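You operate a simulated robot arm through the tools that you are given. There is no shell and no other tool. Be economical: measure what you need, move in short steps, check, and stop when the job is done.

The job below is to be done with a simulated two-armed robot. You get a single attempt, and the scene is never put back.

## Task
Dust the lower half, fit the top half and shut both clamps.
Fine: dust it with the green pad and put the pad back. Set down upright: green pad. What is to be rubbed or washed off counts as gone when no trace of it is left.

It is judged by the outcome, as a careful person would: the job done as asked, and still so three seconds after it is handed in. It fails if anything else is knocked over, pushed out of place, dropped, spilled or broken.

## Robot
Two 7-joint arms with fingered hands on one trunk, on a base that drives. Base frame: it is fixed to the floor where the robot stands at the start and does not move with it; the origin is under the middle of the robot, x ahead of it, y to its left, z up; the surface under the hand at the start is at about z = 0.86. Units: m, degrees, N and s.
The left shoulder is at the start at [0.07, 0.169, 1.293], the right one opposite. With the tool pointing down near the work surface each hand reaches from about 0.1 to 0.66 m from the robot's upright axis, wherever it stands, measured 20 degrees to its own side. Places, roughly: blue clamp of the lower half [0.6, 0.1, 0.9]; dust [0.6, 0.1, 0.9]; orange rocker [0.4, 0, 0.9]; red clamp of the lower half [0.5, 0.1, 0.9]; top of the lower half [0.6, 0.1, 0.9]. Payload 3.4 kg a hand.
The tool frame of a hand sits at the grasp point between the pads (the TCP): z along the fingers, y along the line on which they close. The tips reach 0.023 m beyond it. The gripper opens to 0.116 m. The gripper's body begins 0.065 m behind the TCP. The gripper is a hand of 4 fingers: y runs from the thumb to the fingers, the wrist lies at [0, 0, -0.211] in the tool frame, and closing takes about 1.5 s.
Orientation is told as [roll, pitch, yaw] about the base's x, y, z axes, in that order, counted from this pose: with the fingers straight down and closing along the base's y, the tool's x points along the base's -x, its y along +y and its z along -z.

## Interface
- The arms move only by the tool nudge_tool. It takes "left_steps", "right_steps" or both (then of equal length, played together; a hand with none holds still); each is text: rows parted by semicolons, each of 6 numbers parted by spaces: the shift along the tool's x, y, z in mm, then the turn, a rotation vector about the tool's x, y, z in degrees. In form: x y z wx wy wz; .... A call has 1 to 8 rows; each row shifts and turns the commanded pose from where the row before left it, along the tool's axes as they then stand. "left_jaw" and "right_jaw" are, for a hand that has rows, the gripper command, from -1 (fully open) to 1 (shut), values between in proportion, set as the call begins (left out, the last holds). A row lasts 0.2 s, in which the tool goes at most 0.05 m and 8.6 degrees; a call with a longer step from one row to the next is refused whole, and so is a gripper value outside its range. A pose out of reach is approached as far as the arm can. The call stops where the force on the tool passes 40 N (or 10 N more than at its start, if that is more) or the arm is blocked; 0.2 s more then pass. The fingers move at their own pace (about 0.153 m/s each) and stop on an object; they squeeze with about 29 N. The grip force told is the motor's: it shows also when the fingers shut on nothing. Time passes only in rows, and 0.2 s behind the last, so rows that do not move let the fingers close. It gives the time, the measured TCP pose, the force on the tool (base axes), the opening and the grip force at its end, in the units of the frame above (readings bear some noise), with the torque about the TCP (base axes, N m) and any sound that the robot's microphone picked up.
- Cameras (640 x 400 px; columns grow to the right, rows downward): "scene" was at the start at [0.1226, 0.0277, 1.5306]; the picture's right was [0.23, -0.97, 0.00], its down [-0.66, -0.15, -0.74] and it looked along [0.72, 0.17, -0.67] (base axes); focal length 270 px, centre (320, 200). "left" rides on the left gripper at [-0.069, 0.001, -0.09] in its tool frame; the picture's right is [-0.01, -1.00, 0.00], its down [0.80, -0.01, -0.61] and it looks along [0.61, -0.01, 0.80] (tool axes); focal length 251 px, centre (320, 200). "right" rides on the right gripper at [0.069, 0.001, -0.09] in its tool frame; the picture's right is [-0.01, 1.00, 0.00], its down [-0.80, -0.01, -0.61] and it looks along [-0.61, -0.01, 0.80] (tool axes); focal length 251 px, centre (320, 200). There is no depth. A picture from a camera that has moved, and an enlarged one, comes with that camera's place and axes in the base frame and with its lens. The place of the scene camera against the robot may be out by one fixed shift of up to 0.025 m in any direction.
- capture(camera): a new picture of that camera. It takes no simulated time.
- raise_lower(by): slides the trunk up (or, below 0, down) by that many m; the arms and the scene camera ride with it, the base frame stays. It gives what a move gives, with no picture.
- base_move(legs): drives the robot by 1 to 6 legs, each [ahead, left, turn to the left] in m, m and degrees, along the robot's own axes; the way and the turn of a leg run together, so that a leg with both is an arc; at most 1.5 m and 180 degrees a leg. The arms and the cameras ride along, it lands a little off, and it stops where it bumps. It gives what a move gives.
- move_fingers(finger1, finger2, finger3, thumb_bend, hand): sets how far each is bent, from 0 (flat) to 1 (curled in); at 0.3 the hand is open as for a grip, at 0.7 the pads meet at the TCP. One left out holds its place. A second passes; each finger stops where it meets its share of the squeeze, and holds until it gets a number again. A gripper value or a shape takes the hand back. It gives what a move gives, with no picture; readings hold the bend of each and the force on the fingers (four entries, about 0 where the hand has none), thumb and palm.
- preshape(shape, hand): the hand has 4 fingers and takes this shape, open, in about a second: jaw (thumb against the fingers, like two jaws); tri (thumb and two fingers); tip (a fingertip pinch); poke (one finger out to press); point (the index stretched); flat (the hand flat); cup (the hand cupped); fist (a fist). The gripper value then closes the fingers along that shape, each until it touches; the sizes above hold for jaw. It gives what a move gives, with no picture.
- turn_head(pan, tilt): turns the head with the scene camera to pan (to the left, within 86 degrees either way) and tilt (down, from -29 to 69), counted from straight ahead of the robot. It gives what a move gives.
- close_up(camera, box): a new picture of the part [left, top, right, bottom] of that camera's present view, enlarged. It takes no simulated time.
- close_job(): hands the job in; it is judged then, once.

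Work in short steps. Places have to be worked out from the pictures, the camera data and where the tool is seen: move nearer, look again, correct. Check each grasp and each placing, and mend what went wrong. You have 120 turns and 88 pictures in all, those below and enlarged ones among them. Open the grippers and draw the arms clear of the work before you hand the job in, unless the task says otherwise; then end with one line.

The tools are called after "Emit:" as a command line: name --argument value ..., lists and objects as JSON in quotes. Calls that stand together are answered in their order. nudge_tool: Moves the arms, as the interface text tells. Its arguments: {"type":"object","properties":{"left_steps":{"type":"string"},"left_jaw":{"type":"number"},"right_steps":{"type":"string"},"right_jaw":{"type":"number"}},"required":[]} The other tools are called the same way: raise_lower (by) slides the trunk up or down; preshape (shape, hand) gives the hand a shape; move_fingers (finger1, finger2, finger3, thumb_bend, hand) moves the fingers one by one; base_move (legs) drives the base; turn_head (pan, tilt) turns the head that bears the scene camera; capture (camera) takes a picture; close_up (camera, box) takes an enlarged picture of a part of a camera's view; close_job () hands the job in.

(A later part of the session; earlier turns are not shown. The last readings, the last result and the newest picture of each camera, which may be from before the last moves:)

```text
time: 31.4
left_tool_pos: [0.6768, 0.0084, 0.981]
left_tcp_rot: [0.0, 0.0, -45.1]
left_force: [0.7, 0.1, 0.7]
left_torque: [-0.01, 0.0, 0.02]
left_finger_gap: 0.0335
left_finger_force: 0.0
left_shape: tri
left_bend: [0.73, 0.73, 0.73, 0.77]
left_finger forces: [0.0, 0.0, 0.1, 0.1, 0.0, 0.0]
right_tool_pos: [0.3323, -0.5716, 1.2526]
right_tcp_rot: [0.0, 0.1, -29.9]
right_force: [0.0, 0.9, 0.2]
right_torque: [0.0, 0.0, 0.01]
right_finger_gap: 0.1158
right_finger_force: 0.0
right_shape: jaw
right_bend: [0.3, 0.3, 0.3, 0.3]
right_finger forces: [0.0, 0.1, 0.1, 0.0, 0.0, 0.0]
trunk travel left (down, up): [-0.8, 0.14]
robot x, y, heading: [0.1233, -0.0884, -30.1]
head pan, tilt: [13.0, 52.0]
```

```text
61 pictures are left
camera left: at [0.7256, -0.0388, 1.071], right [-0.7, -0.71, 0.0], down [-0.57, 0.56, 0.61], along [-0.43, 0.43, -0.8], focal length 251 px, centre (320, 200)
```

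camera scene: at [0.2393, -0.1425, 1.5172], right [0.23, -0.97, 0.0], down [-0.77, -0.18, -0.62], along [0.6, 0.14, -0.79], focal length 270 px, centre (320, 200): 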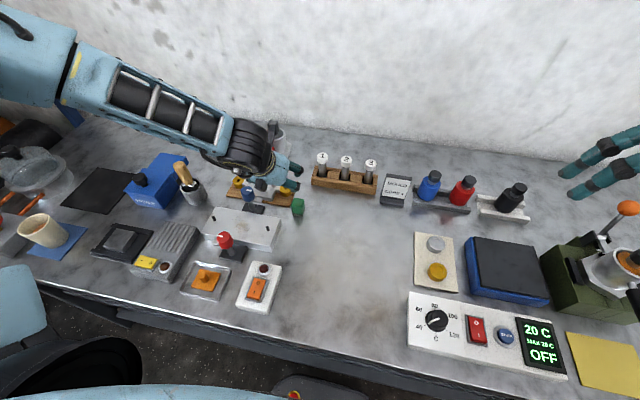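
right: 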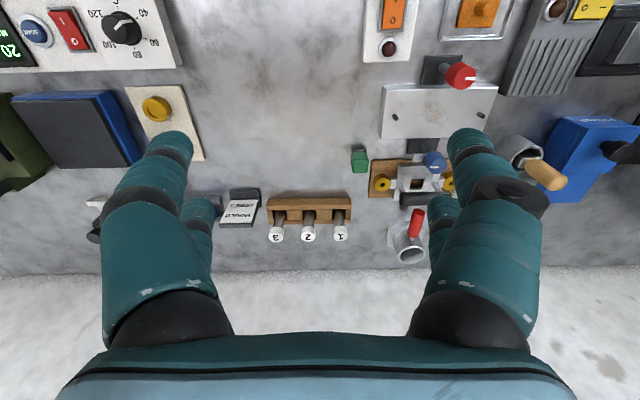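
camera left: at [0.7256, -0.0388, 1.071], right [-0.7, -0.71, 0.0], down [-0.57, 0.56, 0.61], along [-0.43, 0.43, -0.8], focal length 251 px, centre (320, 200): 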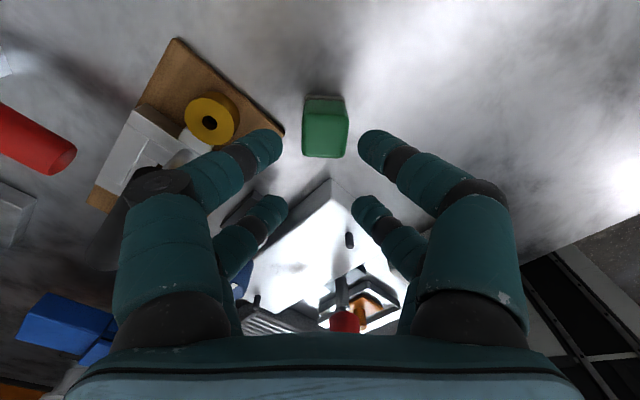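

Now aligned: pad centre lies at tool (+2, −4) mm. I shift so the front digit pair straddles it and descend to z≈0.90.

Emit:
nudge_tool --left_steps "19.5 -3.6 0 0 0 0;0 0 20 0 0 0;0 0 25 0 0 0;0 0 25 0 0 0;0 0 11 0 0 0;0 0 0 0 0 0" --left_jaw 0.2

Emit:
capture --camera "left"

```text
time: 32.8
left_tool_pos: [0.66, 0.02, 0.8985]
left_tcp_rot: [0.0, -0.1, -45.0]
left_force: [0.1, 0.0, -0.6]
left_torque: [0.02, 0.01, 0.0]
left_finger_gap: 0.0461
left_finger_force: 0.0
left_shape: tri
left_bend: [0.73, 0.73, 0.73, 0.77]
left_finger forces: [0.0, 0.0, 0.0, 0.0, 0.0, 0.0]
right_tool_pos: [0.333, -0.5713, 1.2519]
right_tcp_rot: [0.0, 0.0, -29.8]
right_force: [-0.2, 0.1, 0.5]
right_torque: [-0.03, 0.0, -0.01]
right_finger_gap: 0.1159
right_finger_force: 0.1
right_shape: jaw
right_bend: [0.3, 0.3, 0.3, 0.3]
right_finger forces: [0.0, 0.0, 0.0, 0.0, 0.0, 0.0]
trunk travel left (down, up): [-0.8, 0.14]
robot x, y, heading: [0.1239, -0.0878, -29.7]
head pan, tilt: [13.0, 52.0]
```

```text
60 pictures are left
camera left: at [0.7107, -0.0267, 0.9896], right [-0.7, -0.71, 0.0], down [-0.57, 0.56, 0.61], along [-0.43, 0.43, -0.8], focal length 251 px, centre (320, 200)
```

left: 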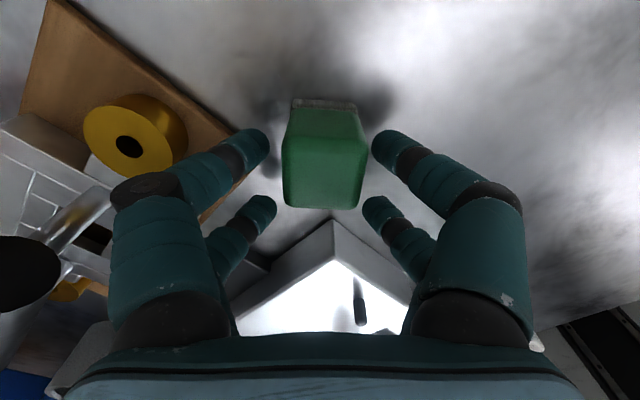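

The front pair straddles the pad's middle. I close.

Emit:
nudge_tool --left_steps "0 -1 0 0 0 0;0 0 0 0 0 0;0 0 0 0 0 0;0 0 0 0 0 0;0 0 0 0 0 0;0 0 0 0 0 0" --left_jaw 1

Emit:
capture --camera "left"

```text
time: 34.2
left_tool_pos: [0.6594, 0.0191, 0.8986]
left_tcp_rot: [0.0, 0.0, -44.9]
left_force: [-0.5, 0.5, -0.1]
left_torque: [0.04, -0.01, 0.0]
left_finger_gap: 0.0128
left_finger_force: 28.6
left_shape: tri
left_bend: [0.73, 0.61, 0.61, 0.77]
left_finger forces: [26.0, 0.1, 0.0, 0.0, 26.0, 0.0]
right_tool_pos: [0.333, -0.5717, 1.2519]
right_tcp_rot: [0.1, 0.0, -29.8]
right_force: [0.6, -0.3, 0.2]
right_torque: [0.0, 0.01, -0.02]
right_finger_gap: 0.1158
right_finger_force: 0.0
right_shape: jaw
right_bend: [0.3, 0.3, 0.3, 0.3]
right_finger forces: [0.0, 0.1, 0.0, 0.0, 0.0, 0.0]
trunk travel left (down, up): [-0.8, 0.14]
robot x, y, heading: [0.1276, -0.0856, -30.0]
head pan, tilt: [13.0, 52.0]
```

```text
59 pictures are left
camera left: at [0.709, -0.0277, 0.99], right [-0.7, -0.71, 0.0], down [-0.57, 0.56, 0.61], along [-0.43, 0.43, -0.8], focal length 251 px, centre (320, 200)
```

left: 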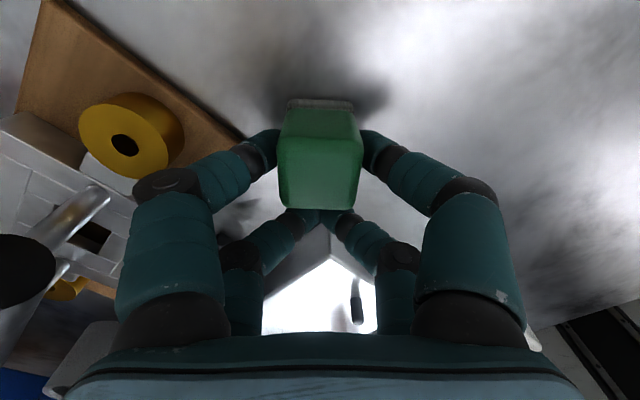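

Clean grip: finger 1 and thumb at 26 N, pad square in the hand, its bottom 38 mm below the TCP. I lift, yaw back to zero and look from above.

Emit:
nudge_tool --left_steps "0 0 -30 0 0 0;0 0 -45 0 0 0;0 0 -45 0 0 -7.5;0 0 0 0 0 -7.5;0 0 0 0 0 -7.5;0 0 0 0 0 -7.5;0 0 0 0 0 -7.5;0 0 0 0 0 -7.5"

Emit:
nudge_tool --left_steps "0 25 0 0 0 0;15 35 0 0 0 0;25 30 0 0 0 0;25 20 0 0 0 0;15 0 0 0 0 0;0 0 0 0 0 0"

Emit:
capture --camera "left"

Emit:
capture --camera "scene"

```text
time: 36.0
left_tool_pos: [0.6593, 0.0191, 1.0186]
left_tcp_rot: [0.0, 0.0, 0.1]
left_force: [-0.1, -0.4, -0.2]
left_torque: [0.02, 0.01, 0.02]
left_finger_gap: 0.0127
left_finger_force: 29.1
left_shape: tri
left_bend: [0.73, 0.61, 0.61, 0.77]
left_finger forces: [26.0, 0.0, 0.1, 0.0, 26.0, 0.0]
right_tool_pos: [0.3348, -0.5726, 1.2511]
right_tcp_rot: [0.0, 0.0, -29.7]
right_force: [0.4, -0.5, -0.2]
right_torque: [0.0, 0.02, 0.0]
right_finger_gap: 0.1158
right_finger_force: 0.2
right_shape: jaw
right_bend: [0.3, 0.3, 0.3, 0.3]
right_finger forces: [0.0, 0.1, 0.0, 0.0, 0.0, 0.1]
trunk travel left (down, up): [-0.8, 0.14]
robot x, y, heading: [0.1241, -0.0919, -30.0]
head pan, tilt: [13.0, 52.0]
```

```text
time: 37.4
left_tool_pos: [0.5773, 0.1275, 1.0196]
left_tcp_rot: [0.0, 0.0, 0.0]
left_force: [0.5, -0.2, -0.3]
left_torque: [-0.01, 0.02, 0.01]
left_finger_gap: 0.0127
left_finger_force: 29.3
left_shape: tri
left_bend: [0.73, 0.61, 0.61, 0.77]
left_finger forces: [25.9, 0.0, 0.0, 0.1, 25.8, 0.1]
right_tool_pos: [0.333, -0.5724, 1.2521]
right_tcp_rot: [0.0, 0.0, -29.7]
right_force: [0.0, -0.3, 0.0]
right_torque: [0.04, 0.0, 0.01]
right_finger_gap: 0.1161
right_finger_force: 0.0
right_shape: jaw
right_bend: [0.3, 0.3, 0.3, 0.3]
right_finger forces: [0.0, 0.1, 0.0, 0.0, 0.0, 0.0]
trunk travel left (down, up): [-0.8, 0.14]
robot x, y, heading: [0.1204, -0.0871, -29.6]
head pan, tilt: [13.0, 52.0]
```

```text
58 pictures are left
camera left: at [0.6473, 0.1291, 1.1099], right [0.01, -1.0, 0.0], down [-0.79, -0.01, 0.61], along [-0.61, -0.01, -0.79], focal length 251 px, centre (320, 200)
```

left: 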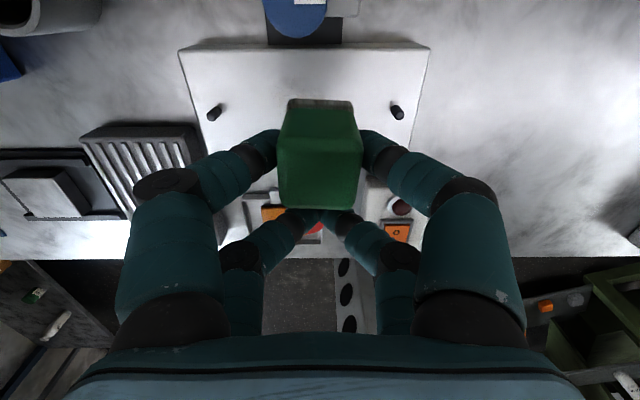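

```text
57 pictures are left
camera scene: at [0.2302, -0.1275, 1.5172], right [-0.29, -0.96, 0.0], down [-0.75, 0.23, -0.62], along [0.59, -0.18, -0.79], focal length 270 px, centre (320, 200)
```

scene: 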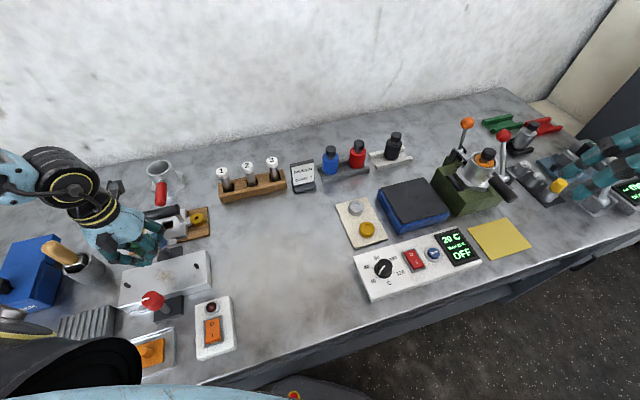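

The block centre is about [0.580,0.139] with pins at y≈0.066 and 0.212. I position the pad over the dust, descend close, and turn the head to watch.

Emit:
nudge_tool --left_steps "12 11.5 0 0 0 0;0 0 30 0 0 0;0 0 30 0 0 0;0 0 15 0 0 0;0 0 0 0 0 0"

Emit:
turn_head --pan 48 --tilt 50

Emit:
close_up --camera "scene" --box '[220, 120, 420, 245]'

```text
time: 38.6
left_tool_pos: [0.5664, 0.1398, 0.9449]
left_tcp_rot: [0.0, 0.0, 0.0]
left_force: [0.6, 0.2, -0.4]
left_torque: [-0.02, 0.01, 0.0]
left_finger_gap: 0.0129
left_finger_force: 28.9
left_shape: tri
left_bend: [0.73, 0.61, 0.61, 0.77]
left_finger forces: [25.9, 0.0, 0.0, 0.1, 25.8, 0.0]
right_tool_pos: [0.3339, -0.5716, 1.2521]
right_tcp_rot: [0.0, 0.0, -29.8]
right_force: [-0.3, 0.9, -0.4]
right_torque: [0.01, -0.01, 0.0]
right_finger_gap: 0.1159
right_finger_force: 0.0
right_shape: jaw
right_bend: [0.3, 0.3, 0.3, 0.3]
right_finger forces: [0.0, 0.0, 0.0, 0.0, 0.0, 0.0]
trunk travel left (down, up): [-0.8, 0.14]
robot x, y, heading: [0.1246, -0.0918, -30.0]
head pan, tilt: [13.0, 52.0]
```

```text
time: 39.6
left_tool_pos: [0.5662, 0.1384, 0.9453]
left_tcp_rot: [0.1, 0.0, 0.0]
left_force: [0.1, -0.2, -0.3]
left_torque: [0.02, 0.0, 0.01]
left_finger_gap: 0.0125
left_finger_force: 28.8
left_shape: tri
left_bend: [0.73, 0.61, 0.61, 0.77]
left_finger forces: [25.9, 0.0, 0.1, 0.0, 25.9, 0.0]
right_tool_pos: [0.3335, -0.572, 1.2516]
right_tcp_rot: [0.0, 0.0, -29.8]
right_force: [-0.3, 0.2, 0.2]
right_torque: [0.02, 0.0, -0.04]
right_finger_gap: 0.1158
right_finger_force: 0.2
right_shape: jaw
right_bend: [0.3, 0.3, 0.3, 0.3]
right_finger forces: [0.0, 0.0, 0.0, 0.0, 0.0, 0.0]
trunk travel left (down, up): [-0.8, 0.14]
robot x, y, heading: [0.1253, -0.0872, -29.5]
head pan, tilt: [48.0, 50.0]
```

```text
3.20 times, centred on (320, 182) of scene
camera zoom: at [0.2311, -0.0817, 1.5199], right [0.31, -0.95, 0.0], down [-0.73, -0.24, -0.64], along [0.61, 0.2, -0.77], focal length 864 px, centre (320, 256)
```

zoom: 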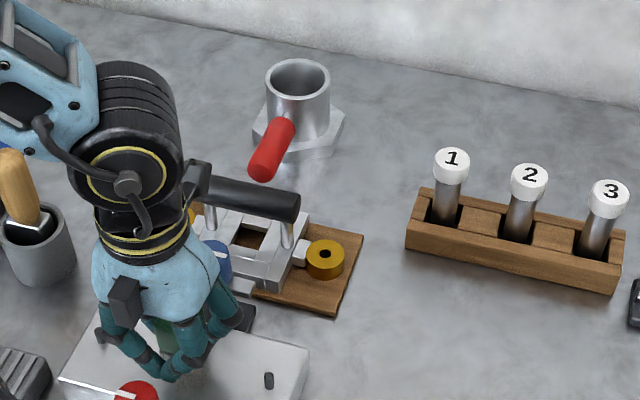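

Looks clear. I lower further in small steps to find contact.

Emit:
nudge_tool --left_steps "0 0 4 0 0 0;0 0 3 0 0 0;0 0 3 0 0 0"

Emit:
nudge_tool --left_steps "0 0 2 0 0 0;0 0 2 0 0 0"

```text
time: 40.4
left_tool_pos: [0.5665, 0.1395, 0.9338]
left_tcp_rot: [0.1, 0.0, 0.0]
left_force: [-0.1, 0.9, 0.8]
left_torque: [-0.01, -0.01, 0.02]
left_finger_gap: 0.0127
left_finger_force: 28.5
left_shape: tri
left_bend: [0.73, 0.61, 0.61, 0.77]
left_finger forces: [25.9, 0.0, 0.0, 0.1, 26.0, 0.0]
right_tool_pos: [0.3337, -0.5714, 1.2524]
right_tcp_rot: [0.0, 0.0, -29.8]
right_force: [0.0, 0.1, 0.0]
right_torque: [0.03, 0.0, 0.03]
right_finger_gap: 0.1159
right_finger_force: 0.1
right_shape: jaw
right_bend: [0.3, 0.3, 0.3, 0.3]
right_finger forces: [0.0, 0.0, 0.0, 0.1, 0.0, 0.1]
trunk travel left (down, up): [-0.8, 0.14]
robot x, y, heading: [0.1258, -0.089, -29.8]
head pan, tilt: [48.0, 50.0]
```

```text
time: 41.0
left_tool_pos: [0.5667, 0.1398, 0.9322]
left_tcp_rot: [0.1, -0.3, 0.1]
left_force: [4.5, 2.0, 22.6]
left_torque: [0.09, -0.48, 0.02]
left_finger_gap: 0.0135
left_finger_force: 29.3
left_shape: tri
left_bend: [0.74, 0.61, 0.61, 0.78]
left_finger forces: [33.1, 0.0, 0.0, 0.0, 30.7, 0.0]
right_tool_pos: [0.3317, -0.5726, 1.2522]
right_tcp_rot: [0.1, 0.0, -29.9]
right_force: [0.2, 0.0, -0.5]
right_torque: [-0.02, -0.04, -0.03]
right_finger_gap: 0.1158
right_finger_force: 0.1
right_shape: jaw
right_bend: [0.3, 0.3, 0.3, 0.3]
right_finger forces: [0.0, 0.1, 0.1, 0.2, 0.0, 0.1]
trunk travel left (down, up): [-0.8, 0.14]
robot x, y, heading: [0.1243, -0.0932, -29.8]
head pan, tilt: [48.0, 50.0]
```

Contact at z≈0.932 with 22 N. I back off about 1 mm and rub back and forth.

Emit:
nudge_tool --left_steps "0 0 -1 0 0 0;0 10 0 0 0 0;0 10 0 0 0 0;0 -20 0 0 0 0;0 -20 0 0 0 0;0 20 0 0 0 0;0 20 0 0 0 0"

```text
time: 42.6
left_tool_pos: [0.5672, 0.1607, 0.9313]
left_tcp_rot: [-0.1, 0.0, -0.1]
left_force: [0.7, -3.5, 6.9]
left_torque: [-0.1, -0.14, -0.09]
left_finger_gap: 0.0147
left_finger_force: 29.0
left_shape: tri
left_bend: [0.75, 0.61, 0.61, 0.79]
left_finger forces: [27.9, 0.1, 0.0, 0.0, 30.4, 0.0]
right_tool_pos: [0.3327, -0.5711, 1.2518]
right_tcp_rot: [-0.1, -0.1, -29.9]
right_force: [0.0, -0.1, 0.0]
right_torque: [-0.01, -0.02, 0.01]
right_finger_gap: 0.1162
right_finger_force: 0.1
right_shape: jaw
right_bend: [0.3, 0.3, 0.3, 0.3]
right_finger forces: [0.0, 0.0, 0.0, 0.0, 0.0, 0.0]
trunk travel left (down, up): [-0.8, 0.14]
robot x, y, heading: [0.1212, -0.0922, -29.8]
head pan, tilt: [48.0, 50.0]
```

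Rubbing well at ~7 N. I cover the near strip, then the far strip.

Emit:
nudge_tool --left_steps "12 0 0.3 0 0 0;0 -20 0 0 0 0;0 -20 0 0 0 0;0 20 0 0 0 0;0 20 0 0 0 0;-12 0 0 0 0 0"

Emit:
nudge_tool --left_steps "-15 0 0 0 0 0;0 -20 0 0 0 0;0 -20 0 0 0 0;0 20 0 0 0 0;0 20 0 0 0 0;8 -20 0 0 0 0;0 -20 0 0 0 0;0 20 0 0 0 0"

```text
time: 44.0
left_tool_pos: [0.5682, 0.1628, 0.9305]
left_tcp_rot: [0.0, 0.0, 0.0]
left_force: [-2.4, 0.6, 4.9]
left_torque: [0.01, -0.06, -0.01]
left_finger_gap: 0.0145
left_finger_force: 28.9
left_shape: tri
left_bend: [0.75, 0.61, 0.61, 0.79]
left_finger forces: [29.5, 0.0, 0.0, 0.0, 28.7, 0.0]
right_tool_pos: [0.3327, -0.5716, 1.2527]
right_tcp_rot: [0.0, 0.0, -29.9]
right_force: [-0.4, -0.5, 0.2]
right_torque: [0.01, 0.02, 0.01]
right_finger_gap: 0.1157
right_finger_force: 0.1
right_shape: jaw
right_bend: [0.3, 0.3, 0.3, 0.3]
right_finger forces: [0.1, 0.0, 0.0, 0.0, 0.0, 0.0]
trunk travel left (down, up): [-0.8, 0.14]
robot x, y, heading: [0.122, -0.0879, -30.0]
head pan, tilt: [48.0, 50.0]
```

```text
time: 45.8
left_tool_pos: [0.5724, 0.1368, 0.9284]
left_tcp_rot: [0.0, -0.1, 0.0]
left_force: [0.1, -2.9, 13.4]
left_torque: [-0.08, -0.22, -0.09]
left_finger_gap: 0.0143
left_finger_force: 29.1
left_shape: tri
left_bend: [0.75, 0.61, 0.61, 0.79]
left_finger forces: [28.7, 0.0, 0.0, 0.1, 31.9, 0.1]
right_tool_pos: [0.3325, -0.5742, 1.2517]
right_tcp_rot: [0.2, -0.1, -29.9]
right_force: [-0.1, -0.3, 0.3]
right_torque: [0.0, 0.01, -0.03]
right_finger_gap: 0.1159
right_finger_force: 0.1
right_shape: jaw
right_bend: [0.3, 0.3, 0.3, 0.3]
right_finger forces: [0.0, 0.1, 0.0, 0.0, 0.0, 0.0]
trunk travel left (down, up): [-0.8, 0.14]
robot x, y, heading: [0.1218, -0.0856, -29.6]
head pan, tilt: [48.0, 50.0]
```

I lift off and look at the block for remaining dust.

Emit:
nudge_tool --left_steps "0 0 -30 0 0 0;0 0 -40 0 0 0;0 -20 -20 0 0 0;-30 -30 0 0 0 0;-30 -30 0 0 0 0;-27 -35 0 0 0 0;0 -10 0 0 0 0;0 0 0 0 0 0"

Emit:
close_up --camera "scene" --box '[220, 160, 360, 280]'

Emit:
capture --camera "left"

```text
time: 47.6
left_tool_pos: [0.66, 0.0144, 1.0233]
left_tcp_rot: [0.0, 0.0, 0.1]
left_force: [0.0, -0.5, -0.9]
left_torque: [-0.03, 0.01, 0.0]
left_finger_gap: 0.014
left_finger_force: 29.1
left_shape: tri
left_bend: [0.74, 0.61, 0.61, 0.78]
left_finger forces: [27.4, 0.1, 0.0, 0.0, 27.4, 0.0]
right_tool_pos: [0.3324, -0.5708, 1.2527]
right_tcp_rot: [0.0, 0.0, -29.8]
right_force: [0.5, -0.1, -0.3]
right_torque: [-0.03, 0.01, 0.0]
right_finger_gap: 0.1158
right_finger_force: 0.0
right_shape: jaw
right_bend: [0.3, 0.3, 0.3, 0.3]
right_finger forces: [0.0, 0.0, 0.0, 0.0, 0.0, 0.0]
trunk travel left (down, up): [-0.8, 0.14]
robot x, y, heading: [0.1198, -0.0922, -29.9]
head pan, tilt: [48.0, 50.0]
```

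```text
3.33 times, centred on (290, 220) of scene
camera zoom: at [0.2308, -0.0806, 1.5199], right [0.31, -0.95, 0.0], down [-0.73, -0.24, -0.64], along [0.61, 0.2, -0.77], focal length 900 px, centre (420, 133)
```

zoom: 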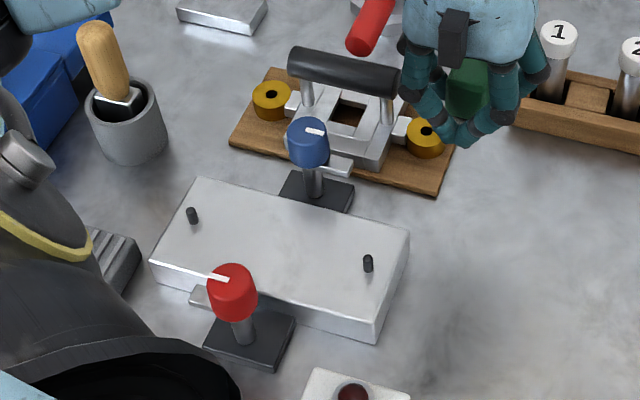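

```text
54 pictures are left
camera left: at [0.729, 0.0161, 1.1132], right [0.01, -1.0, 0.0], down [-0.8, -0.01, 0.61], along [-0.61, -0.01, -0.8], focal length 251 px, centre (320, 200)
```

left: 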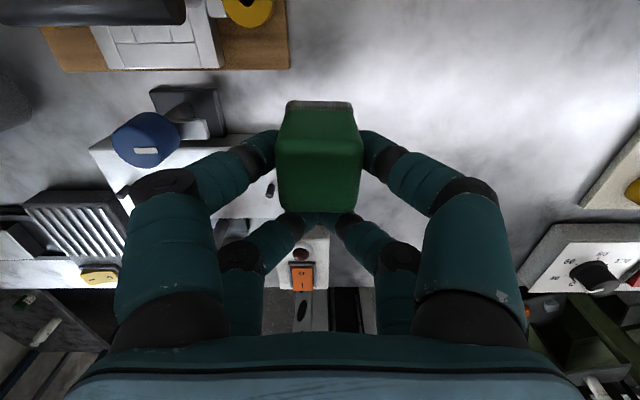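

The block looks clean; I take a tight zoom to be sure.

Emit:
close_up --camera "scene" --box '[250, 210, 320, 254]'

```text
9.09 times, centred on (285, 232) of scene
camera zoom: at [0.2308, -0.0806, 1.5199], right [0.31, -0.95, 0.0], down [-0.73, -0.24, -0.64], along [0.61, 0.2, -0.77], focal length 2454 px, centre (638, -91)
```

zoom: 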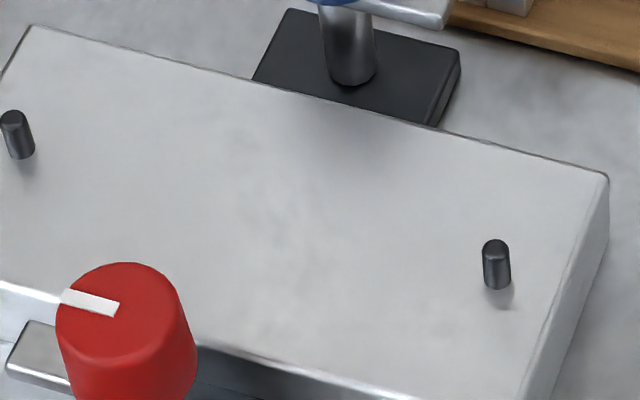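

Faint blotches may remain nearer to the red clamp; I zoom in even more.

Emit:
close_up --camera "scene" --box '[262, 220, 298, 243]'

```text
16.00 times, centred on (280, 232) of scene
camera zoom: at [0.2308, -0.0806, 1.5199], right [0.31, -0.95, 0.0], down [-0.73, -0.24, -0.64], along [0.61, 0.2, -0.77], focal length 4320 px, centre (960, -304)
```

zoom: 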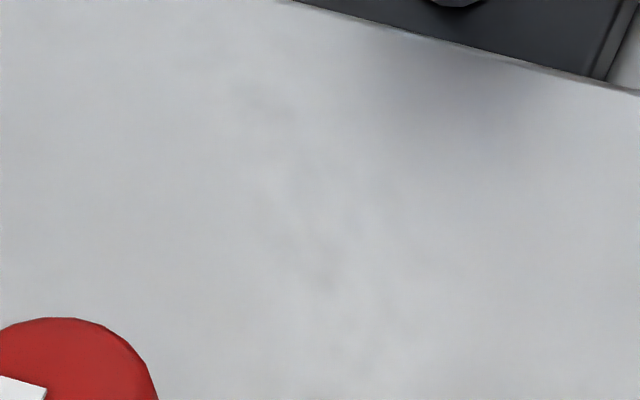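

Faint traces seem to remain inside the rubbed area, so I go back and rub with more passes.

Emit:
nudge_tool --left_steps "0 10 0 0 0 0;27 35 0 0 0 0;30 35 0 0 0 0;30 30 0 0 0 0;6 15 30 0 0 0;0 0 30 0 0 0;0 0 22 0 0 0;0 0 10 0 0 0"

```text
time: 49.4
left_tool_pos: [0.5663, 0.1402, 0.931]
left_tcp_rot: [0.0, -0.2, 0.1]
left_force: [2.2, 1.0, 6.9]
left_torque: [-0.02, -0.12, 0.0]
left_finger_gap: 0.0139
left_finger_force: 29.4
left_shape: tri
left_bend: [0.74, 0.61, 0.61, 0.78]
left_finger forces: [28.7, 0.0, 0.0, 0.1, 27.8, 0.0]
right_tool_pos: [0.3307, -0.5723, 1.2521]
right_tcp_rot: [0.1, -0.1, -29.7]
right_force: [-1.0, -0.1, -0.3]
right_torque: [-0.02, 0.01, -0.03]
right_finger_gap: 0.1161
right_finger_force: 0.0
right_shape: jaw
right_bend: [0.3, 0.3, 0.3, 0.3]
right_finger forces: [0.0, 0.1, 0.1, 0.2, 0.0, 0.1]
trunk travel left (down, up): [-0.8, 0.14]
robot x, y, heading: [0.1229, -0.0906, -29.8]
head pan, tilt: [48.0, 50.0]
```

Contact at 7 N; I press 0.7 mm more and do several full passes over each strip.

Emit:
nudge_tool --left_steps "0 20 0.7 0 0 0;0 -20 0 0 0 0;0 -20 0 0 0 0;0 20 0 0 0 0;0 20 0 0 0 0;0 -20 0 0 0 0;0 -20 0 0 0 0;9 0 0 0 0 0"

Emit:
nudge_tool --left_steps "0 20 0 0 0 0;0 20 0 0 0 0;0 -20 0 0 0 0;0 -20 0 0 0 0;0 20 0 0 0 0;0 20 0 0 0 0;-18 0 0 0 0 0;0 -20 0 0 0 0"

Emit:
nudge_tool --left_steps "0 -20 0 0 0 0;0 20 0 0 0 0;0 20 0 0 0 0;-9 0 0 0 0 0;0 -20 0 0 0 0;0 -20 0 0 0 0;0 20 0 0 0 0;0 20 0 0 0 0"

Emit:
nudge_tool --left_steps "18 0 0 0 0 0;12 -20 0 0 0 0;-20 0 0 0 0 0;-10 0 0 0 0 0;15 -10 0 0 0 0;15 0 0 0 0 0;-15 -10 0 0 0 0;-15 0 0 0 0 0"

```text
time: 51.2
left_tool_pos: [0.5598, 0.1207, 0.9298]
left_tcp_rot: [-0.1, -0.1, -0.1]
left_force: [5.4, 0.4, 16.7]
left_torque: [0.1, -0.41, -0.01]
left_finger_gap: 0.0143
left_finger_force: 28.8
left_shape: tri
left_bend: [0.75, 0.61, 0.61, 0.8]
left_finger forces: [30.8, 0.1, 0.0, 0.0, 30.3, 0.1]
right_tool_pos: [0.3341, -0.5736, 1.252]
right_tcp_rot: [0.1, -0.1, -30.0]
right_force: [-0.9, 0.5, -0.8]
right_torque: [0.04, 0.02, 0.0]
right_finger_gap: 0.1155
right_finger_force: 0.0
right_shape: jaw
right_bend: [0.3, 0.3, 0.3, 0.3]
right_finger forces: [0.0, 0.0, 0.0, 0.0, 0.1, 0.0]
trunk travel left (down, up): [-0.8, 0.14]
robot x, y, heading: [0.1232, -0.088, -29.8]
head pan, tilt: [48.0, 50.0]
```

```text
time: 53.0
left_tool_pos: [0.5762, 0.139, 0.9301]
left_tcp_rot: [0.1, 0.0, 0.0]
left_force: [0.6, -0.6, -1.3]
left_torque: [0.02, -0.02, -0.03]
left_finger_gap: 0.0143
left_finger_force: 28.9
left_shape: tri
left_bend: [0.75, 0.61, 0.61, 0.79]
left_finger forces: [27.6, 0.0, 0.0, 0.0, 27.5, 0.0]
right_tool_pos: [0.3335, -0.5734, 1.2512]
right_tcp_rot: [0.0, 0.0, -29.8]
right_force: [-0.2, -0.2, 0.4]
right_torque: [-0.01, -0.02, 0.01]
right_finger_gap: 0.1161
right_finger_force: 0.0
right_shape: jaw
right_bend: [0.3, 0.3, 0.3, 0.3]
right_finger forces: [0.0, 0.1, 0.0, 0.0, 0.0, 0.1]
trunk travel left (down, up): [-0.8, 0.14]
robot x, y, heading: [0.1225, -0.092, -29.7]
head pan, tilt: [48.0, 50.0]
```

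```text
time: 54.8
left_tool_pos: [0.5862, 0.1598, 0.9286]
left_tcp_rot: [0.0, -0.1, 0.0]
left_force: [-1.0, -0.8, 2.6]
left_torque: [-0.03, -0.07, -0.01]
left_finger_gap: 0.0146
left_finger_force: 29.0
left_shape: tri
left_bend: [0.74, 0.61, 0.61, 0.79]
left_finger forces: [27.7, 0.0, 0.1, 0.1, 28.4, 0.0]
right_tool_pos: [0.3332, -0.5719, 1.2532]
right_tcp_rot: [0.0, 0.0, -29.7]
right_force: [0.9, 0.4, -1.0]
right_torque: [-0.03, 0.01, 0.0]
right_finger_gap: 0.1159
right_finger_force: 0.0
right_shape: jaw
right_bend: [0.3, 0.3, 0.3, 0.3]
right_finger forces: [0.0, 0.1, 0.0, 0.1, 0.0, 0.0]
trunk travel left (down, up): [-0.8, 0.14]
robot x, y, heading: [0.1229, -0.0922, -29.9]
head pan, tilt: [48.0, 50.0]
```

```text
time: 56.6
left_tool_pos: [0.5839, 0.1192, 0.9277]
left_tcp_rot: [0.1, -0.1, 0.0]
left_force: [-4.6, 0.2, 15.9]
left_torque: [0.02, -0.25, 0.02]
left_finger_gap: 0.0145
left_finger_force: 29.5
left_shape: tri
left_bend: [0.75, 0.61, 0.61, 0.79]
left_finger forces: [30.6, 0.0, 0.0, 0.1, 29.8, 0.0]
right_tool_pos: [0.3318, -0.5728, 1.2522]
right_tcp_rot: [0.1, -0.2, -29.8]
right_force: [-0.1, 0.2, -0.7]
right_torque: [-0.01, 0.0, 0.02]
right_finger_gap: 0.116
right_finger_force: 0.1
right_shape: jaw
right_bend: [0.3, 0.3, 0.3, 0.3]
right_finger forces: [0.0, 0.0, 0.0, 0.1, 0.0, 0.0]
trunk travel left (down, up): [-0.8, 0.14]
robot x, y, heading: [0.1237, -0.0905, -29.8]
head pan, tilt: [48.0, 50.0]
```

The pad crept up ~3 mm in the grip, so contact was partial at times. I lift away and check the result.

Emit:
nudge_tool --left_steps "0 0 -30 0 0 0;0 0 -40 0 0 0;0 -20 -20 0 0 0;-20 -30 0 0 0 0;-30 -30 0 0 0 0;-26 -25 0 0 0 0;0 0 0 0 0 0"

Emit:
close_up --camera "scene" --box '[262, 220, 298, 243]'

```text
time: 58.2
left_tool_pos: [0.661, 0.0164, 1.0192]
left_tcp_rot: [0.0, 0.1, 0.0]
left_force: [0.0, 0.0, 0.1]
left_torque: [0.05, 0.02, -0.02]
left_finger_gap: 0.014
left_finger_force: 29.2
left_shape: tri
left_bend: [0.74, 0.61, 0.61, 0.78]
left_finger forces: [27.4, 0.1, 0.0, 0.0, 27.4, 0.0]
right_tool_pos: [0.3318, -0.5726, 1.2524]
right_tcp_rot: [0.0, 0.0, -29.7]
right_force: [0.0, -0.4, 0.3]
right_torque: [0.02, 0.01, -0.04]
right_finger_gap: 0.116
right_finger_force: 0.1
right_shape: jaw
right_bend: [0.3, 0.3, 0.3, 0.3]
right_finger forces: [0.1, 0.1, 0.1, 0.0, 0.1, 0.0]
trunk travel left (down, up): [-0.8, 0.14]
robot x, y, heading: [0.1247, -0.0863, -30.0]
head pan, tilt: [48.0, 50.0]
```

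```text
16.00 times, centred on (280, 232) of scene
camera zoom: at [0.2307, -0.0816, 1.5199], right [0.31, -0.95, 0.0], down [-0.73, -0.24, -0.64], along [0.61, 0.2, -0.77], focal length 4320 px, centre (960, -304)
```

zoom: 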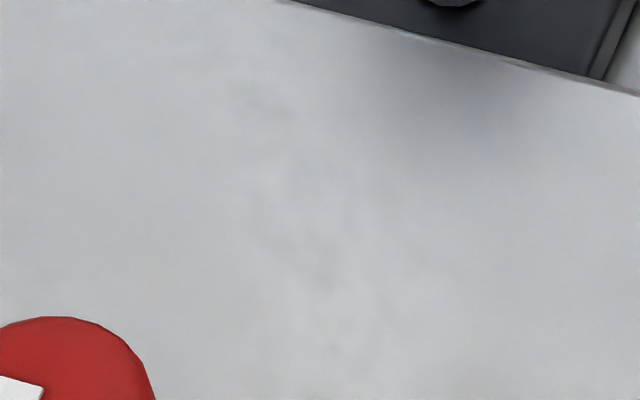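

The faint pattern is identical after many more passes, so it is surface texture, not dust. Now I return the pad to its place at about [0.677,0.011] and lower until contact.

Emit:
nudge_tool --left_steps "1 -6 30 0 0 0;0 0 40 0 0 0;0 0 30 0 0 0;0 0 15 0 0 0;0 0 5 0 0 0"

Emit:
nudge_tool --left_steps "0 0 2 0 0 0;0 0 2 0 0 0"

```text
time: 59.4
left_tool_pos: [0.6623, 0.0097, 0.8995]
left_tcp_rot: [0.0, 0.1, 0.0]
left_force: [0.6, 0.2, -1.1]
left_torque: [0.0, 0.05, 0.0]
left_finger_gap: 0.0139
left_finger_force: 29.2
left_shape: tri
left_bend: [0.74, 0.61, 0.61, 0.78]
left_finger forces: [27.3, 0.1, 0.0, 0.1, 27.3, 0.0]
right_tool_pos: [0.3339, -0.5711, 1.2526]
right_tcp_rot: [0.1, 0.1, -29.7]
right_force: [-0.2, 0.7, 0.3]
right_torque: [0.02, 0.02, 0.01]
right_finger_gap: 0.116
right_finger_force: 0.0
right_shape: jaw
right_bend: [0.3, 0.3, 0.3, 0.3]
right_finger forces: [0.0, 0.1, 0.1, 0.0, 0.0, 0.0]
trunk travel left (down, up): [-0.8, 0.14]
robot x, y, heading: [0.1236, -0.0899, -29.7]
head pan, tilt: [48.0, 50.0]
```

```text
time: 60.0
left_tool_pos: [0.6606, 0.0097, 0.8949]
left_tcp_rot: [0.0, 0.0, -0.1]
left_force: [-0.9, 0.1, -0.4]
left_torque: [-0.02, 0.01, -0.01]
left_finger_gap: 0.0141
left_finger_force: 29.7
left_shape: tri
left_bend: [0.74, 0.61, 0.61, 0.78]
left_finger forces: [27.2, 0.1, 0.0, 0.0, 27.2, 0.0]
right_tool_pos: [0.3337, -0.5723, 1.2514]
right_tcp_rot: [0.0, 0.0, -29.9]
right_force: [0.1, 0.4, 1.0]
right_torque: [0.0, 0.02, 0.02]
right_finger_gap: 0.1158
right_finger_force: 0.1
right_shape: jaw
right_bend: [0.3, 0.3, 0.3, 0.3]
right_finger forces: [0.0, 0.0, 0.1, 0.0, 0.0, 0.0]
trunk travel left (down, up): [-0.8, 0.14]
robot x, y, heading: [0.1229, -0.0905, -29.8]
head pan, tilt: [48.0, 50.0]
```

No contact yet; I lower further in 1 mm steps.

Emit:
nudge_tool --left_steps "0 0 1 0 0 0;0 0 1 0 0 0"

Emit:
capture --camera "left"

```text
time: 60.6
left_tool_pos: [0.6603, 0.0092, 0.8943]
left_tcp_rot: [-0.1, -0.1, -0.1]
left_force: [0.6, -0.3, 1.8]
left_torque: [-0.03, -0.01, 0.03]
left_finger_gap: 0.0141
left_finger_force: 29.1
left_shape: tri
left_bend: [0.74, 0.61, 0.61, 0.78]
left_finger forces: [27.5, 0.0, 0.1, 0.0, 27.5, 0.0]
right_tool_pos: [0.3342, -0.5721, 1.2508]
right_tcp_rot: [0.0, 0.1, -29.9]
right_force: [0.9, -0.4, 0.3]
right_torque: [0.02, -0.02, -0.02]
right_finger_gap: 0.1159
right_finger_force: 0.1
right_shape: jaw
right_bend: [0.3, 0.3, 0.3, 0.3]
right_finger forces: [0.1, 0.1, 0.0, 0.0, 0.1, 0.0]
trunk travel left (down, up): [-0.8, 0.14]
robot x, y, heading: [0.1208, -0.0881, -29.8]
head pan, tilt: [48.0, 50.0]
```

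```text
50 pictures are left
camera left: at [0.73, 0.0108, 0.9848], right [0.01, -1.0, 0.0], down [-0.8, -0.01, 0.61], along [-0.61, -0.01, -0.8], focal length 251 px, centre (320, 200)
```

left: 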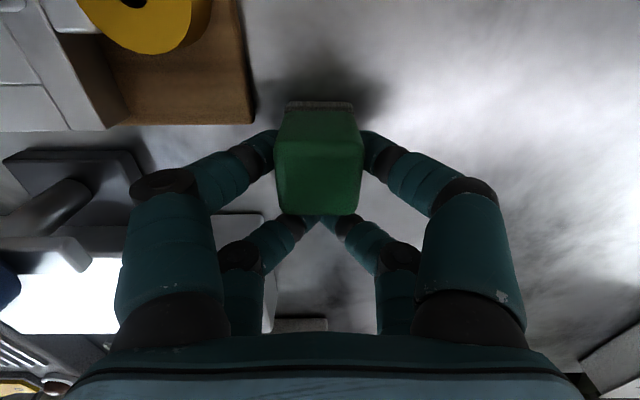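

Light contact (1.8 N). I open to about 50 mm to release the pad.

Emit:
nudge_tool --left_steps "0 0 0.5 0 0 0;0 0 0 0 0 0;0 0 0 0 0 0;0 0 0 0 0 0;0 0 0 0 0 0" --left_jaw 0.1

Emit:
capture --camera "left"

```text
time: 61.8
left_tool_pos: [0.6614, 0.0099, 0.8931]
left_tcp_rot: [0.1, -0.1, 0.0]
left_force: [-0.2, 0.0, -0.4]
left_torque: [0.01, -0.02, -0.01]
left_finger_gap: 0.0514
left_finger_force: 0.0
left_shape: tri
left_bend: [0.73, 0.73, 0.73, 0.76]
left_finger forces: [0.1, 0.0, 0.0, 0.0, 0.0, 0.0]
right_tool_pos: [0.3337, -0.5719, 1.2516]
right_tcp_rot: [0.0, 0.1, -29.9]
right_force: [0.4, -0.1, 0.3]
right_torque: [-0.03, 0.07, -0.03]
right_finger_gap: 0.1158
right_finger_force: 0.1
right_shape: jaw
right_bend: [0.3, 0.3, 0.3, 0.3]
right_finger forces: [0.0, 0.0, 0.0, 0.1, 0.1, 0.1]
trunk travel left (down, up): [-0.8, 0.14]
robot x, y, heading: [0.1253, -0.0894, -29.9]
head pan, tilt: [48.0, 50.0]
```

```text
49 pictures are left
camera left: at [0.7302, 0.0111, 0.9833], right [0.01, -1.0, 0.0], down [-0.79, -0.01, 0.61], along [-0.61, -0.01, -0.79], focal length 251 px, centre (320, 200)
```

left: 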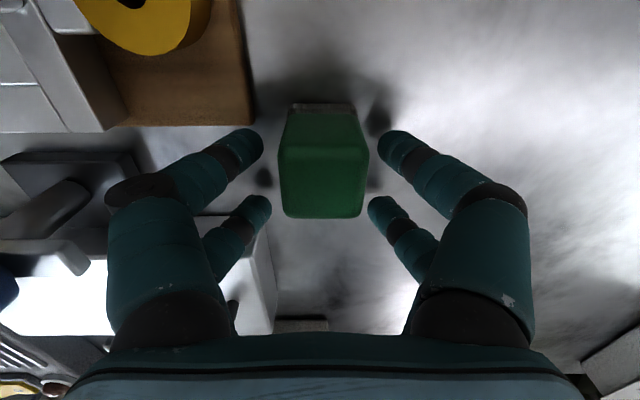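

The pad stands upright and free. I lift away and move above the top half, then start yawing to −90° so the digits close across the handle bar (bar centre est. [0.725,0.136,0.964]).

Emit:
nudge_tool --left_steps "0 0 -40 0 0 0;0 0 -50 0 0 0;0 0 -50 0 0 0;0 0 -50 0 0 0;-5 30 -10 0 0 0;-10 35 0 0 0 0;-10 30 0 0 0 0;-10 32 0 0 0 0"

Emit:
nudge_tool --left_steps "0 0 0 0 0 8.5;0 0 0 0 0 8.5;0 0 0 0 0 8.5;0 0 0 0 0 8.5;0 0 0 0 0 8.5;0 0 0 0 0 8.5;0 0 0 0 0 8.5;0 0 0 0 0 8.5"

Emit:
nudge_tool --left_steps "0 0 0 0 0 7.3;0 0 0 0 0 7.3;0 0 0 0 0 7.4;0 0 0 0 0 0" --left_jaw -0.2

Emit:
capture --camera "left"

Emit:
capture --camera "scene"

```text
time: 63.6
left_tool_pos: [0.6975, 0.1405, 1.0939]
left_tcp_rot: [-0.1, -0.1, 0.0]
left_force: [0.4, 0.7, -0.3]
left_torque: [0.01, -0.02, 0.0]
left_finger_gap: 0.052
left_finger_force: 0.1
left_shape: tri
left_bend: [0.73, 0.73, 0.73, 0.76]
left_finger forces: [0.1, 0.0, 0.0, 0.0, 0.1, 0.1]
right_tool_pos: [0.332, -0.5718, 1.2528]
right_tcp_rot: [0.0, -0.1, -29.9]
right_force: [0.2, 0.8, -1.0]
right_torque: [-0.01, -0.01, -0.01]
right_finger_gap: 0.116
right_finger_force: 0.0
right_shape: jaw
right_bend: [0.3, 0.3, 0.3, 0.3]
right_finger forces: [0.0, 0.1, 0.1, 0.0, 0.0, 0.0]
trunk travel left (down, up): [-0.8, 0.14]
robot x, y, heading: [0.1251, -0.0895, -29.7]
head pan, tilt: [48.0, 50.0]
```

```text
time: 65.4
left_tool_pos: [0.6943, 0.1382, 1.0923]
left_tcp_rot: [0.0, 0.1, -68.3]
left_force: [0.4, 0.2, -0.6]
left_torque: [-0.03, 0.01, -0.04]
left_finger_gap: 0.0519
left_finger_force: 0.0
left_shape: tri
left_bend: [0.73, 0.73, 0.73, 0.76]
left_finger forces: [0.0, 0.0, 0.0, 0.0, 0.0, 0.0]
right_tool_pos: [0.3325, -0.5715, 1.2516]
right_tcp_rot: [0.0, 0.0, -29.8]
right_force: [-1.9, 0.0, -0.5]
right_torque: [0.01, -0.02, -0.01]
right_finger_gap: 0.1158
right_finger_force: 0.1
right_shape: jaw
right_bend: [0.3, 0.3, 0.3, 0.3]
right_finger forces: [0.0, 0.1, 0.0, 0.0, 0.0, 0.0]
trunk travel left (down, up): [-0.8, 0.14]
robot x, y, heading: [0.1239, -0.0865, -29.8]
head pan, tilt: [48.0, 50.0]
```

```text
time: 66.4
left_tool_pos: [0.6955, 0.1383, 1.0921]
left_tcp_rot: [-0.1, 0.2, -90.1]
left_force: [-0.6, 0.8, 0.0]
left_torque: [-0.03, 0.01, -0.01]
left_finger_gap: 0.0689
left_finger_force: 0.1
left_shape: tri
left_bend: [0.71, 0.71, 0.71, 0.72]
left_finger forces: [0.0, 0.1, 0.0, 0.1, 0.0, 0.0]
right_tool_pos: [0.3331, -0.5716, 1.2532]
right_tcp_rot: [0.0, 0.1, -29.8]
right_force: [0.0, -0.4, 0.1]
right_torque: [-0.01, -0.03, 0.0]
right_finger_gap: 0.1159
right_finger_force: 0.0
right_shape: jaw
right_bend: [0.3, 0.3, 0.3, 0.3]
right_finger forces: [0.0, 0.1, 0.1, 0.0, 0.1, 0.1]
trunk travel left (down, up): [-0.8, 0.14]
robot x, y, heading: [0.1207, -0.0903, -29.9]
head pan, tilt: [48.0, 50.0]
```

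```text
48 pictures are left
camera left: at [0.6964, 0.0702, 1.1823], right [-1.0, -0.01, 0.0], down [-0.01, 0.8, 0.61], along [0.0, 0.61, -0.8], focal length 251 px, centre (320, 200)
```

left: 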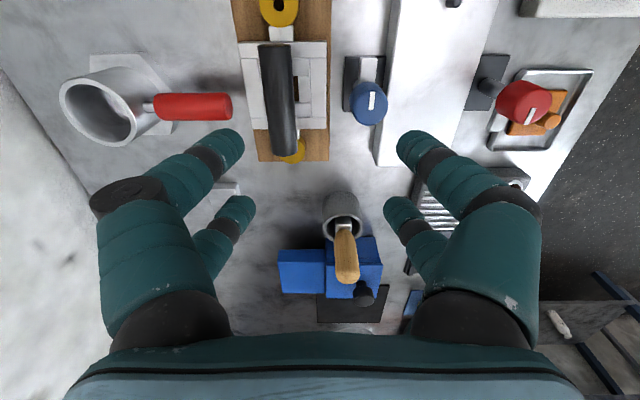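

```text
47 pictures are left
camera scene: at [0.2312, -0.0816, 1.5199], right [0.31, -0.95, 0.0], down [-0.73, -0.24, -0.64], along [0.61, 0.2, -0.77], focal length 270 px, centre (320, 200)
```

scene: 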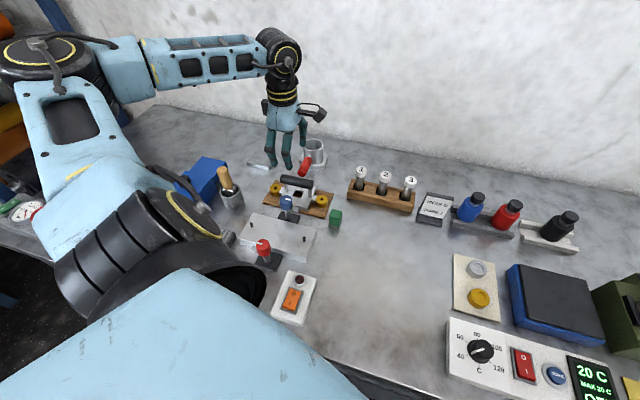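

Yaw −90° works. The bar runs along y at x≈0.730, y≈0.136; the red cup handle's tip is close (~x 0.776, z≈0.95), so I use a 46 mm opening, bias slightly to −x, and first hover at z≈1.02.

Emit:
nudge_tool --left_steps "-2 15 35 0 0 0;0 14 37 0 0 0;0 0 0 0 0 0" --left_jaw 0.2

Emit:
capture --camera "left"

Emit:
close_up --camera "scene" --box '[230, 110, 360, 230]'

```text
time: 67.2
left_tool_pos: [0.7246, 0.1354, 1.0186]
left_tcp_rot: [0.2, 0.0, -90.1]
left_force: [0.8, 0.0, 0.9]
left_torque: [0.05, -0.04, -0.01]
left_finger_gap: 0.0465
left_finger_force: 0.2
left_shape: tri
left_bend: [0.73, 0.73, 0.73, 0.77]
left_finger forces: [0.0, 0.1, 0.0, 0.1, 0.0, 0.0]
right_tool_pos: [0.3315, -0.572, 1.2521]
right_tcp_rot: [0.0, 0.0, -29.8]
right_force: [-0.2, 0.4, -0.1]
right_torque: [-0.02, 0.03, 0.05]
right_finger_gap: 0.1158
right_finger_force: 0.0
right_shape: jaw
right_bend: [0.3, 0.3, 0.3, 0.3]
right_finger forces: [0.1, 0.1, 0.0, 0.1, 0.1, 0.0]
trunk travel left (down, up): [-0.8, 0.14]
robot x, y, heading: [0.1216, -0.0905, -29.9]
head pan, tilt: [48.0, 50.0]
```

```text
46 pictures are left
camera left: at [0.7259, 0.0672, 1.1106], right [-1.0, -0.01, 0.0], down [-0.01, 0.79, 0.61], along [0.0, 0.61, -0.79], focal length 251 px, centre (320, 200)
```

left: 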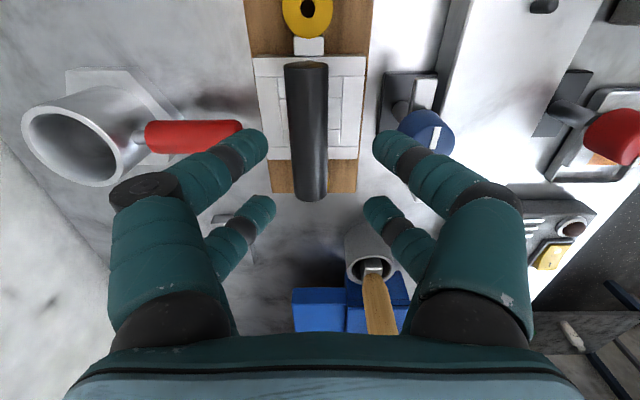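

```text
3.33 times, centred on (295, 170) of scene
camera zoom: at [0.2298, -0.0819, 1.52], right [0.31, -0.95, 0.0], down [-0.73, -0.24, -0.64], along [0.61, 0.2, -0.77], focal length 900 px, centre (403, 300)
```

zoom: 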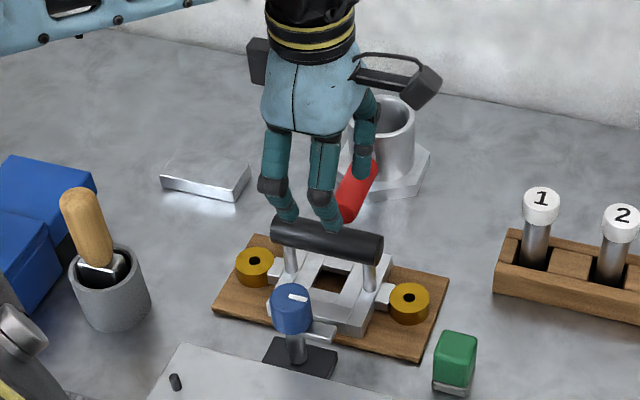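

Bar axis at x≈0.732. I shift 2 mm and descend to z≈0.975, keeping the knuckles above the red handle.

Emit:
nudge_tool --left_steps "-1 2.5 8 0 0 0;0 0 15 0 0 0;0 0 12 0 0 0;0 0 8 0 0 0;0 0 0 0 0 0"

Emit:
capture --camera "left"

Emit:
close_up --camera "scene" --box '[250, 130, 350, 220]'

```text
time: 68.4
left_tool_pos: [0.7273, 0.1335, 0.9762]
left_tcp_rot: [0.0, 0.0, -90.1]
left_force: [0.4, -0.5, -0.2]
left_torque: [0.01, 0.03, 0.0]
left_finger_gap: 0.0466
left_finger_force: 0.1
left_shape: tri
left_bend: [0.73, 0.73, 0.73, 0.77]
left_finger forces: [0.0, 0.0, 0.1, 0.0, 0.1, 0.1]
right_tool_pos: [0.3328, -0.5716, 1.2524]
right_tcp_rot: [0.1, -0.1, -29.8]
right_force: [-0.7, 0.2, -0.4]
right_torque: [0.0, 0.01, -0.03]
right_finger_gap: 0.116
right_finger_force: 0.0
right_shape: jaw
right_bend: [0.3, 0.3, 0.3, 0.3]
right_finger forces: [0.0, 0.1, 0.0, 0.0, 0.0, 0.0]
trunk travel left (down, up): [-0.8, 0.14]
robot x, y, heading: [0.1243, -0.0906, -30.0]
head pan, tilt: [48.0, 50.0]
```

```text
44 pictures are left
camera left: at [0.7278, 0.0655, 1.0662], right [-1.0, -0.01, 0.0], down [-0.01, 0.79, 0.61], along [-0.01, 0.61, -0.79], focal length 251 px, centre (320, 200)
```

left: 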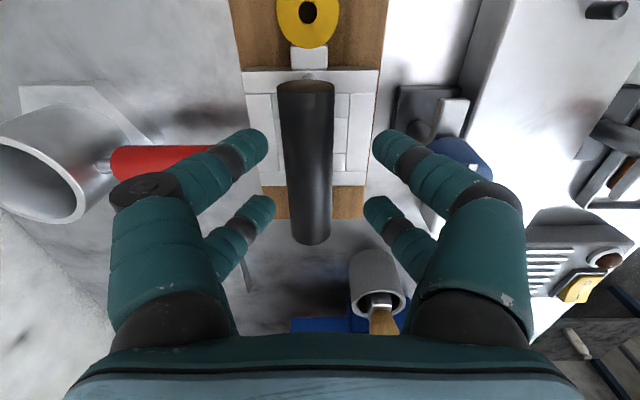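

```text
4.44 times, centred on (300, 175) of scene
camera zoom: at [0.231, -0.0817, 1.5199], right [0.31, -0.95, 0.0], down [-0.73, -0.24, -0.64], along [0.61, 0.2, -0.77], focal length 1200 px, centre (409, 311)
```

zoom: 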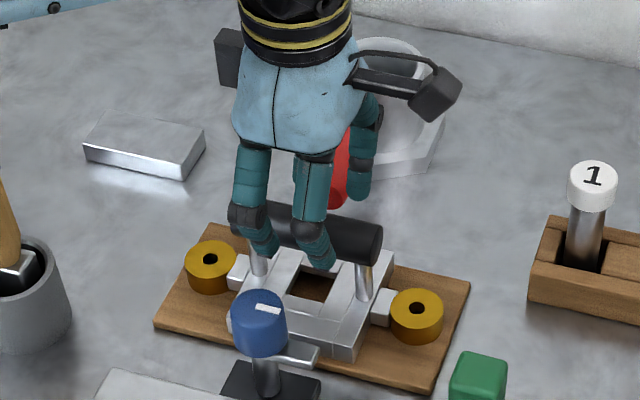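

Digits straddle the bar without contact. They sit a bit toward +y of the bar's middle, so I shift 4 mm to −y and close.

Emit:
nudge_tool --left_steps "-4 1 0 0 0 0;0 0 0 0 0 0;0 0 0 0 0 0;0 0 0 0 0 0;0 0 0 0 0 0;0 0 0 0 0 0" --left_jaw 1

Emit:
capture --camera "left"

```text
time: 69.8
left_tool_pos: [0.7271, 0.1292, 0.9762]
left_tcp_rot: [0.0, 0.1, -90.0]
left_force: [0.7, 0.0, 0.8]
left_torque: [-0.01, -0.04, -0.01]
left_finger_gap: 0.0
left_finger_force: 28.8
left_shape: tri
left_bend: [0.7, 0.7, 0.64, 0.63]
left_finger forces: [0.1, 0.1, 0.0, 0.0, 0.1, 0.0]
right_tool_pos: [0.3331, -0.5726, 1.252]
right_tcp_rot: [0.0, -0.1, -29.8]
right_force: [0.0, 0.1, 0.3]
right_torque: [-0.01, 0.04, 0.0]
right_finger_gap: 0.1163
right_finger_force: 0.1
right_shape: jaw
right_bend: [0.3, 0.3, 0.3, 0.3]
right_finger forces: [0.0, 0.0, 0.1, 0.0, 0.0, 0.0]
trunk travel left (down, up): [-0.8, 0.14]
robot x, y, heading: [0.122, -0.0882, -29.6]
head pan, tilt: [48.0, 50.0]
```

```text
42 pictures are left
camera left: at [0.7289, 0.0608, 1.0666], right [-1.0, -0.01, 0.0], down [-0.01, 0.8, 0.61], along [-0.01, 0.61, -0.8], focal length 251 px, centre (320, 200)
```

left: 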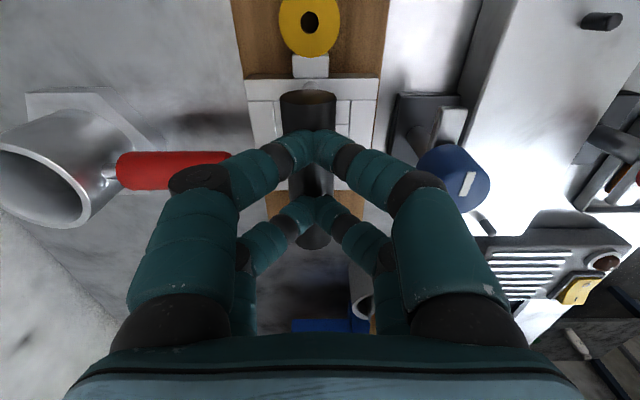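

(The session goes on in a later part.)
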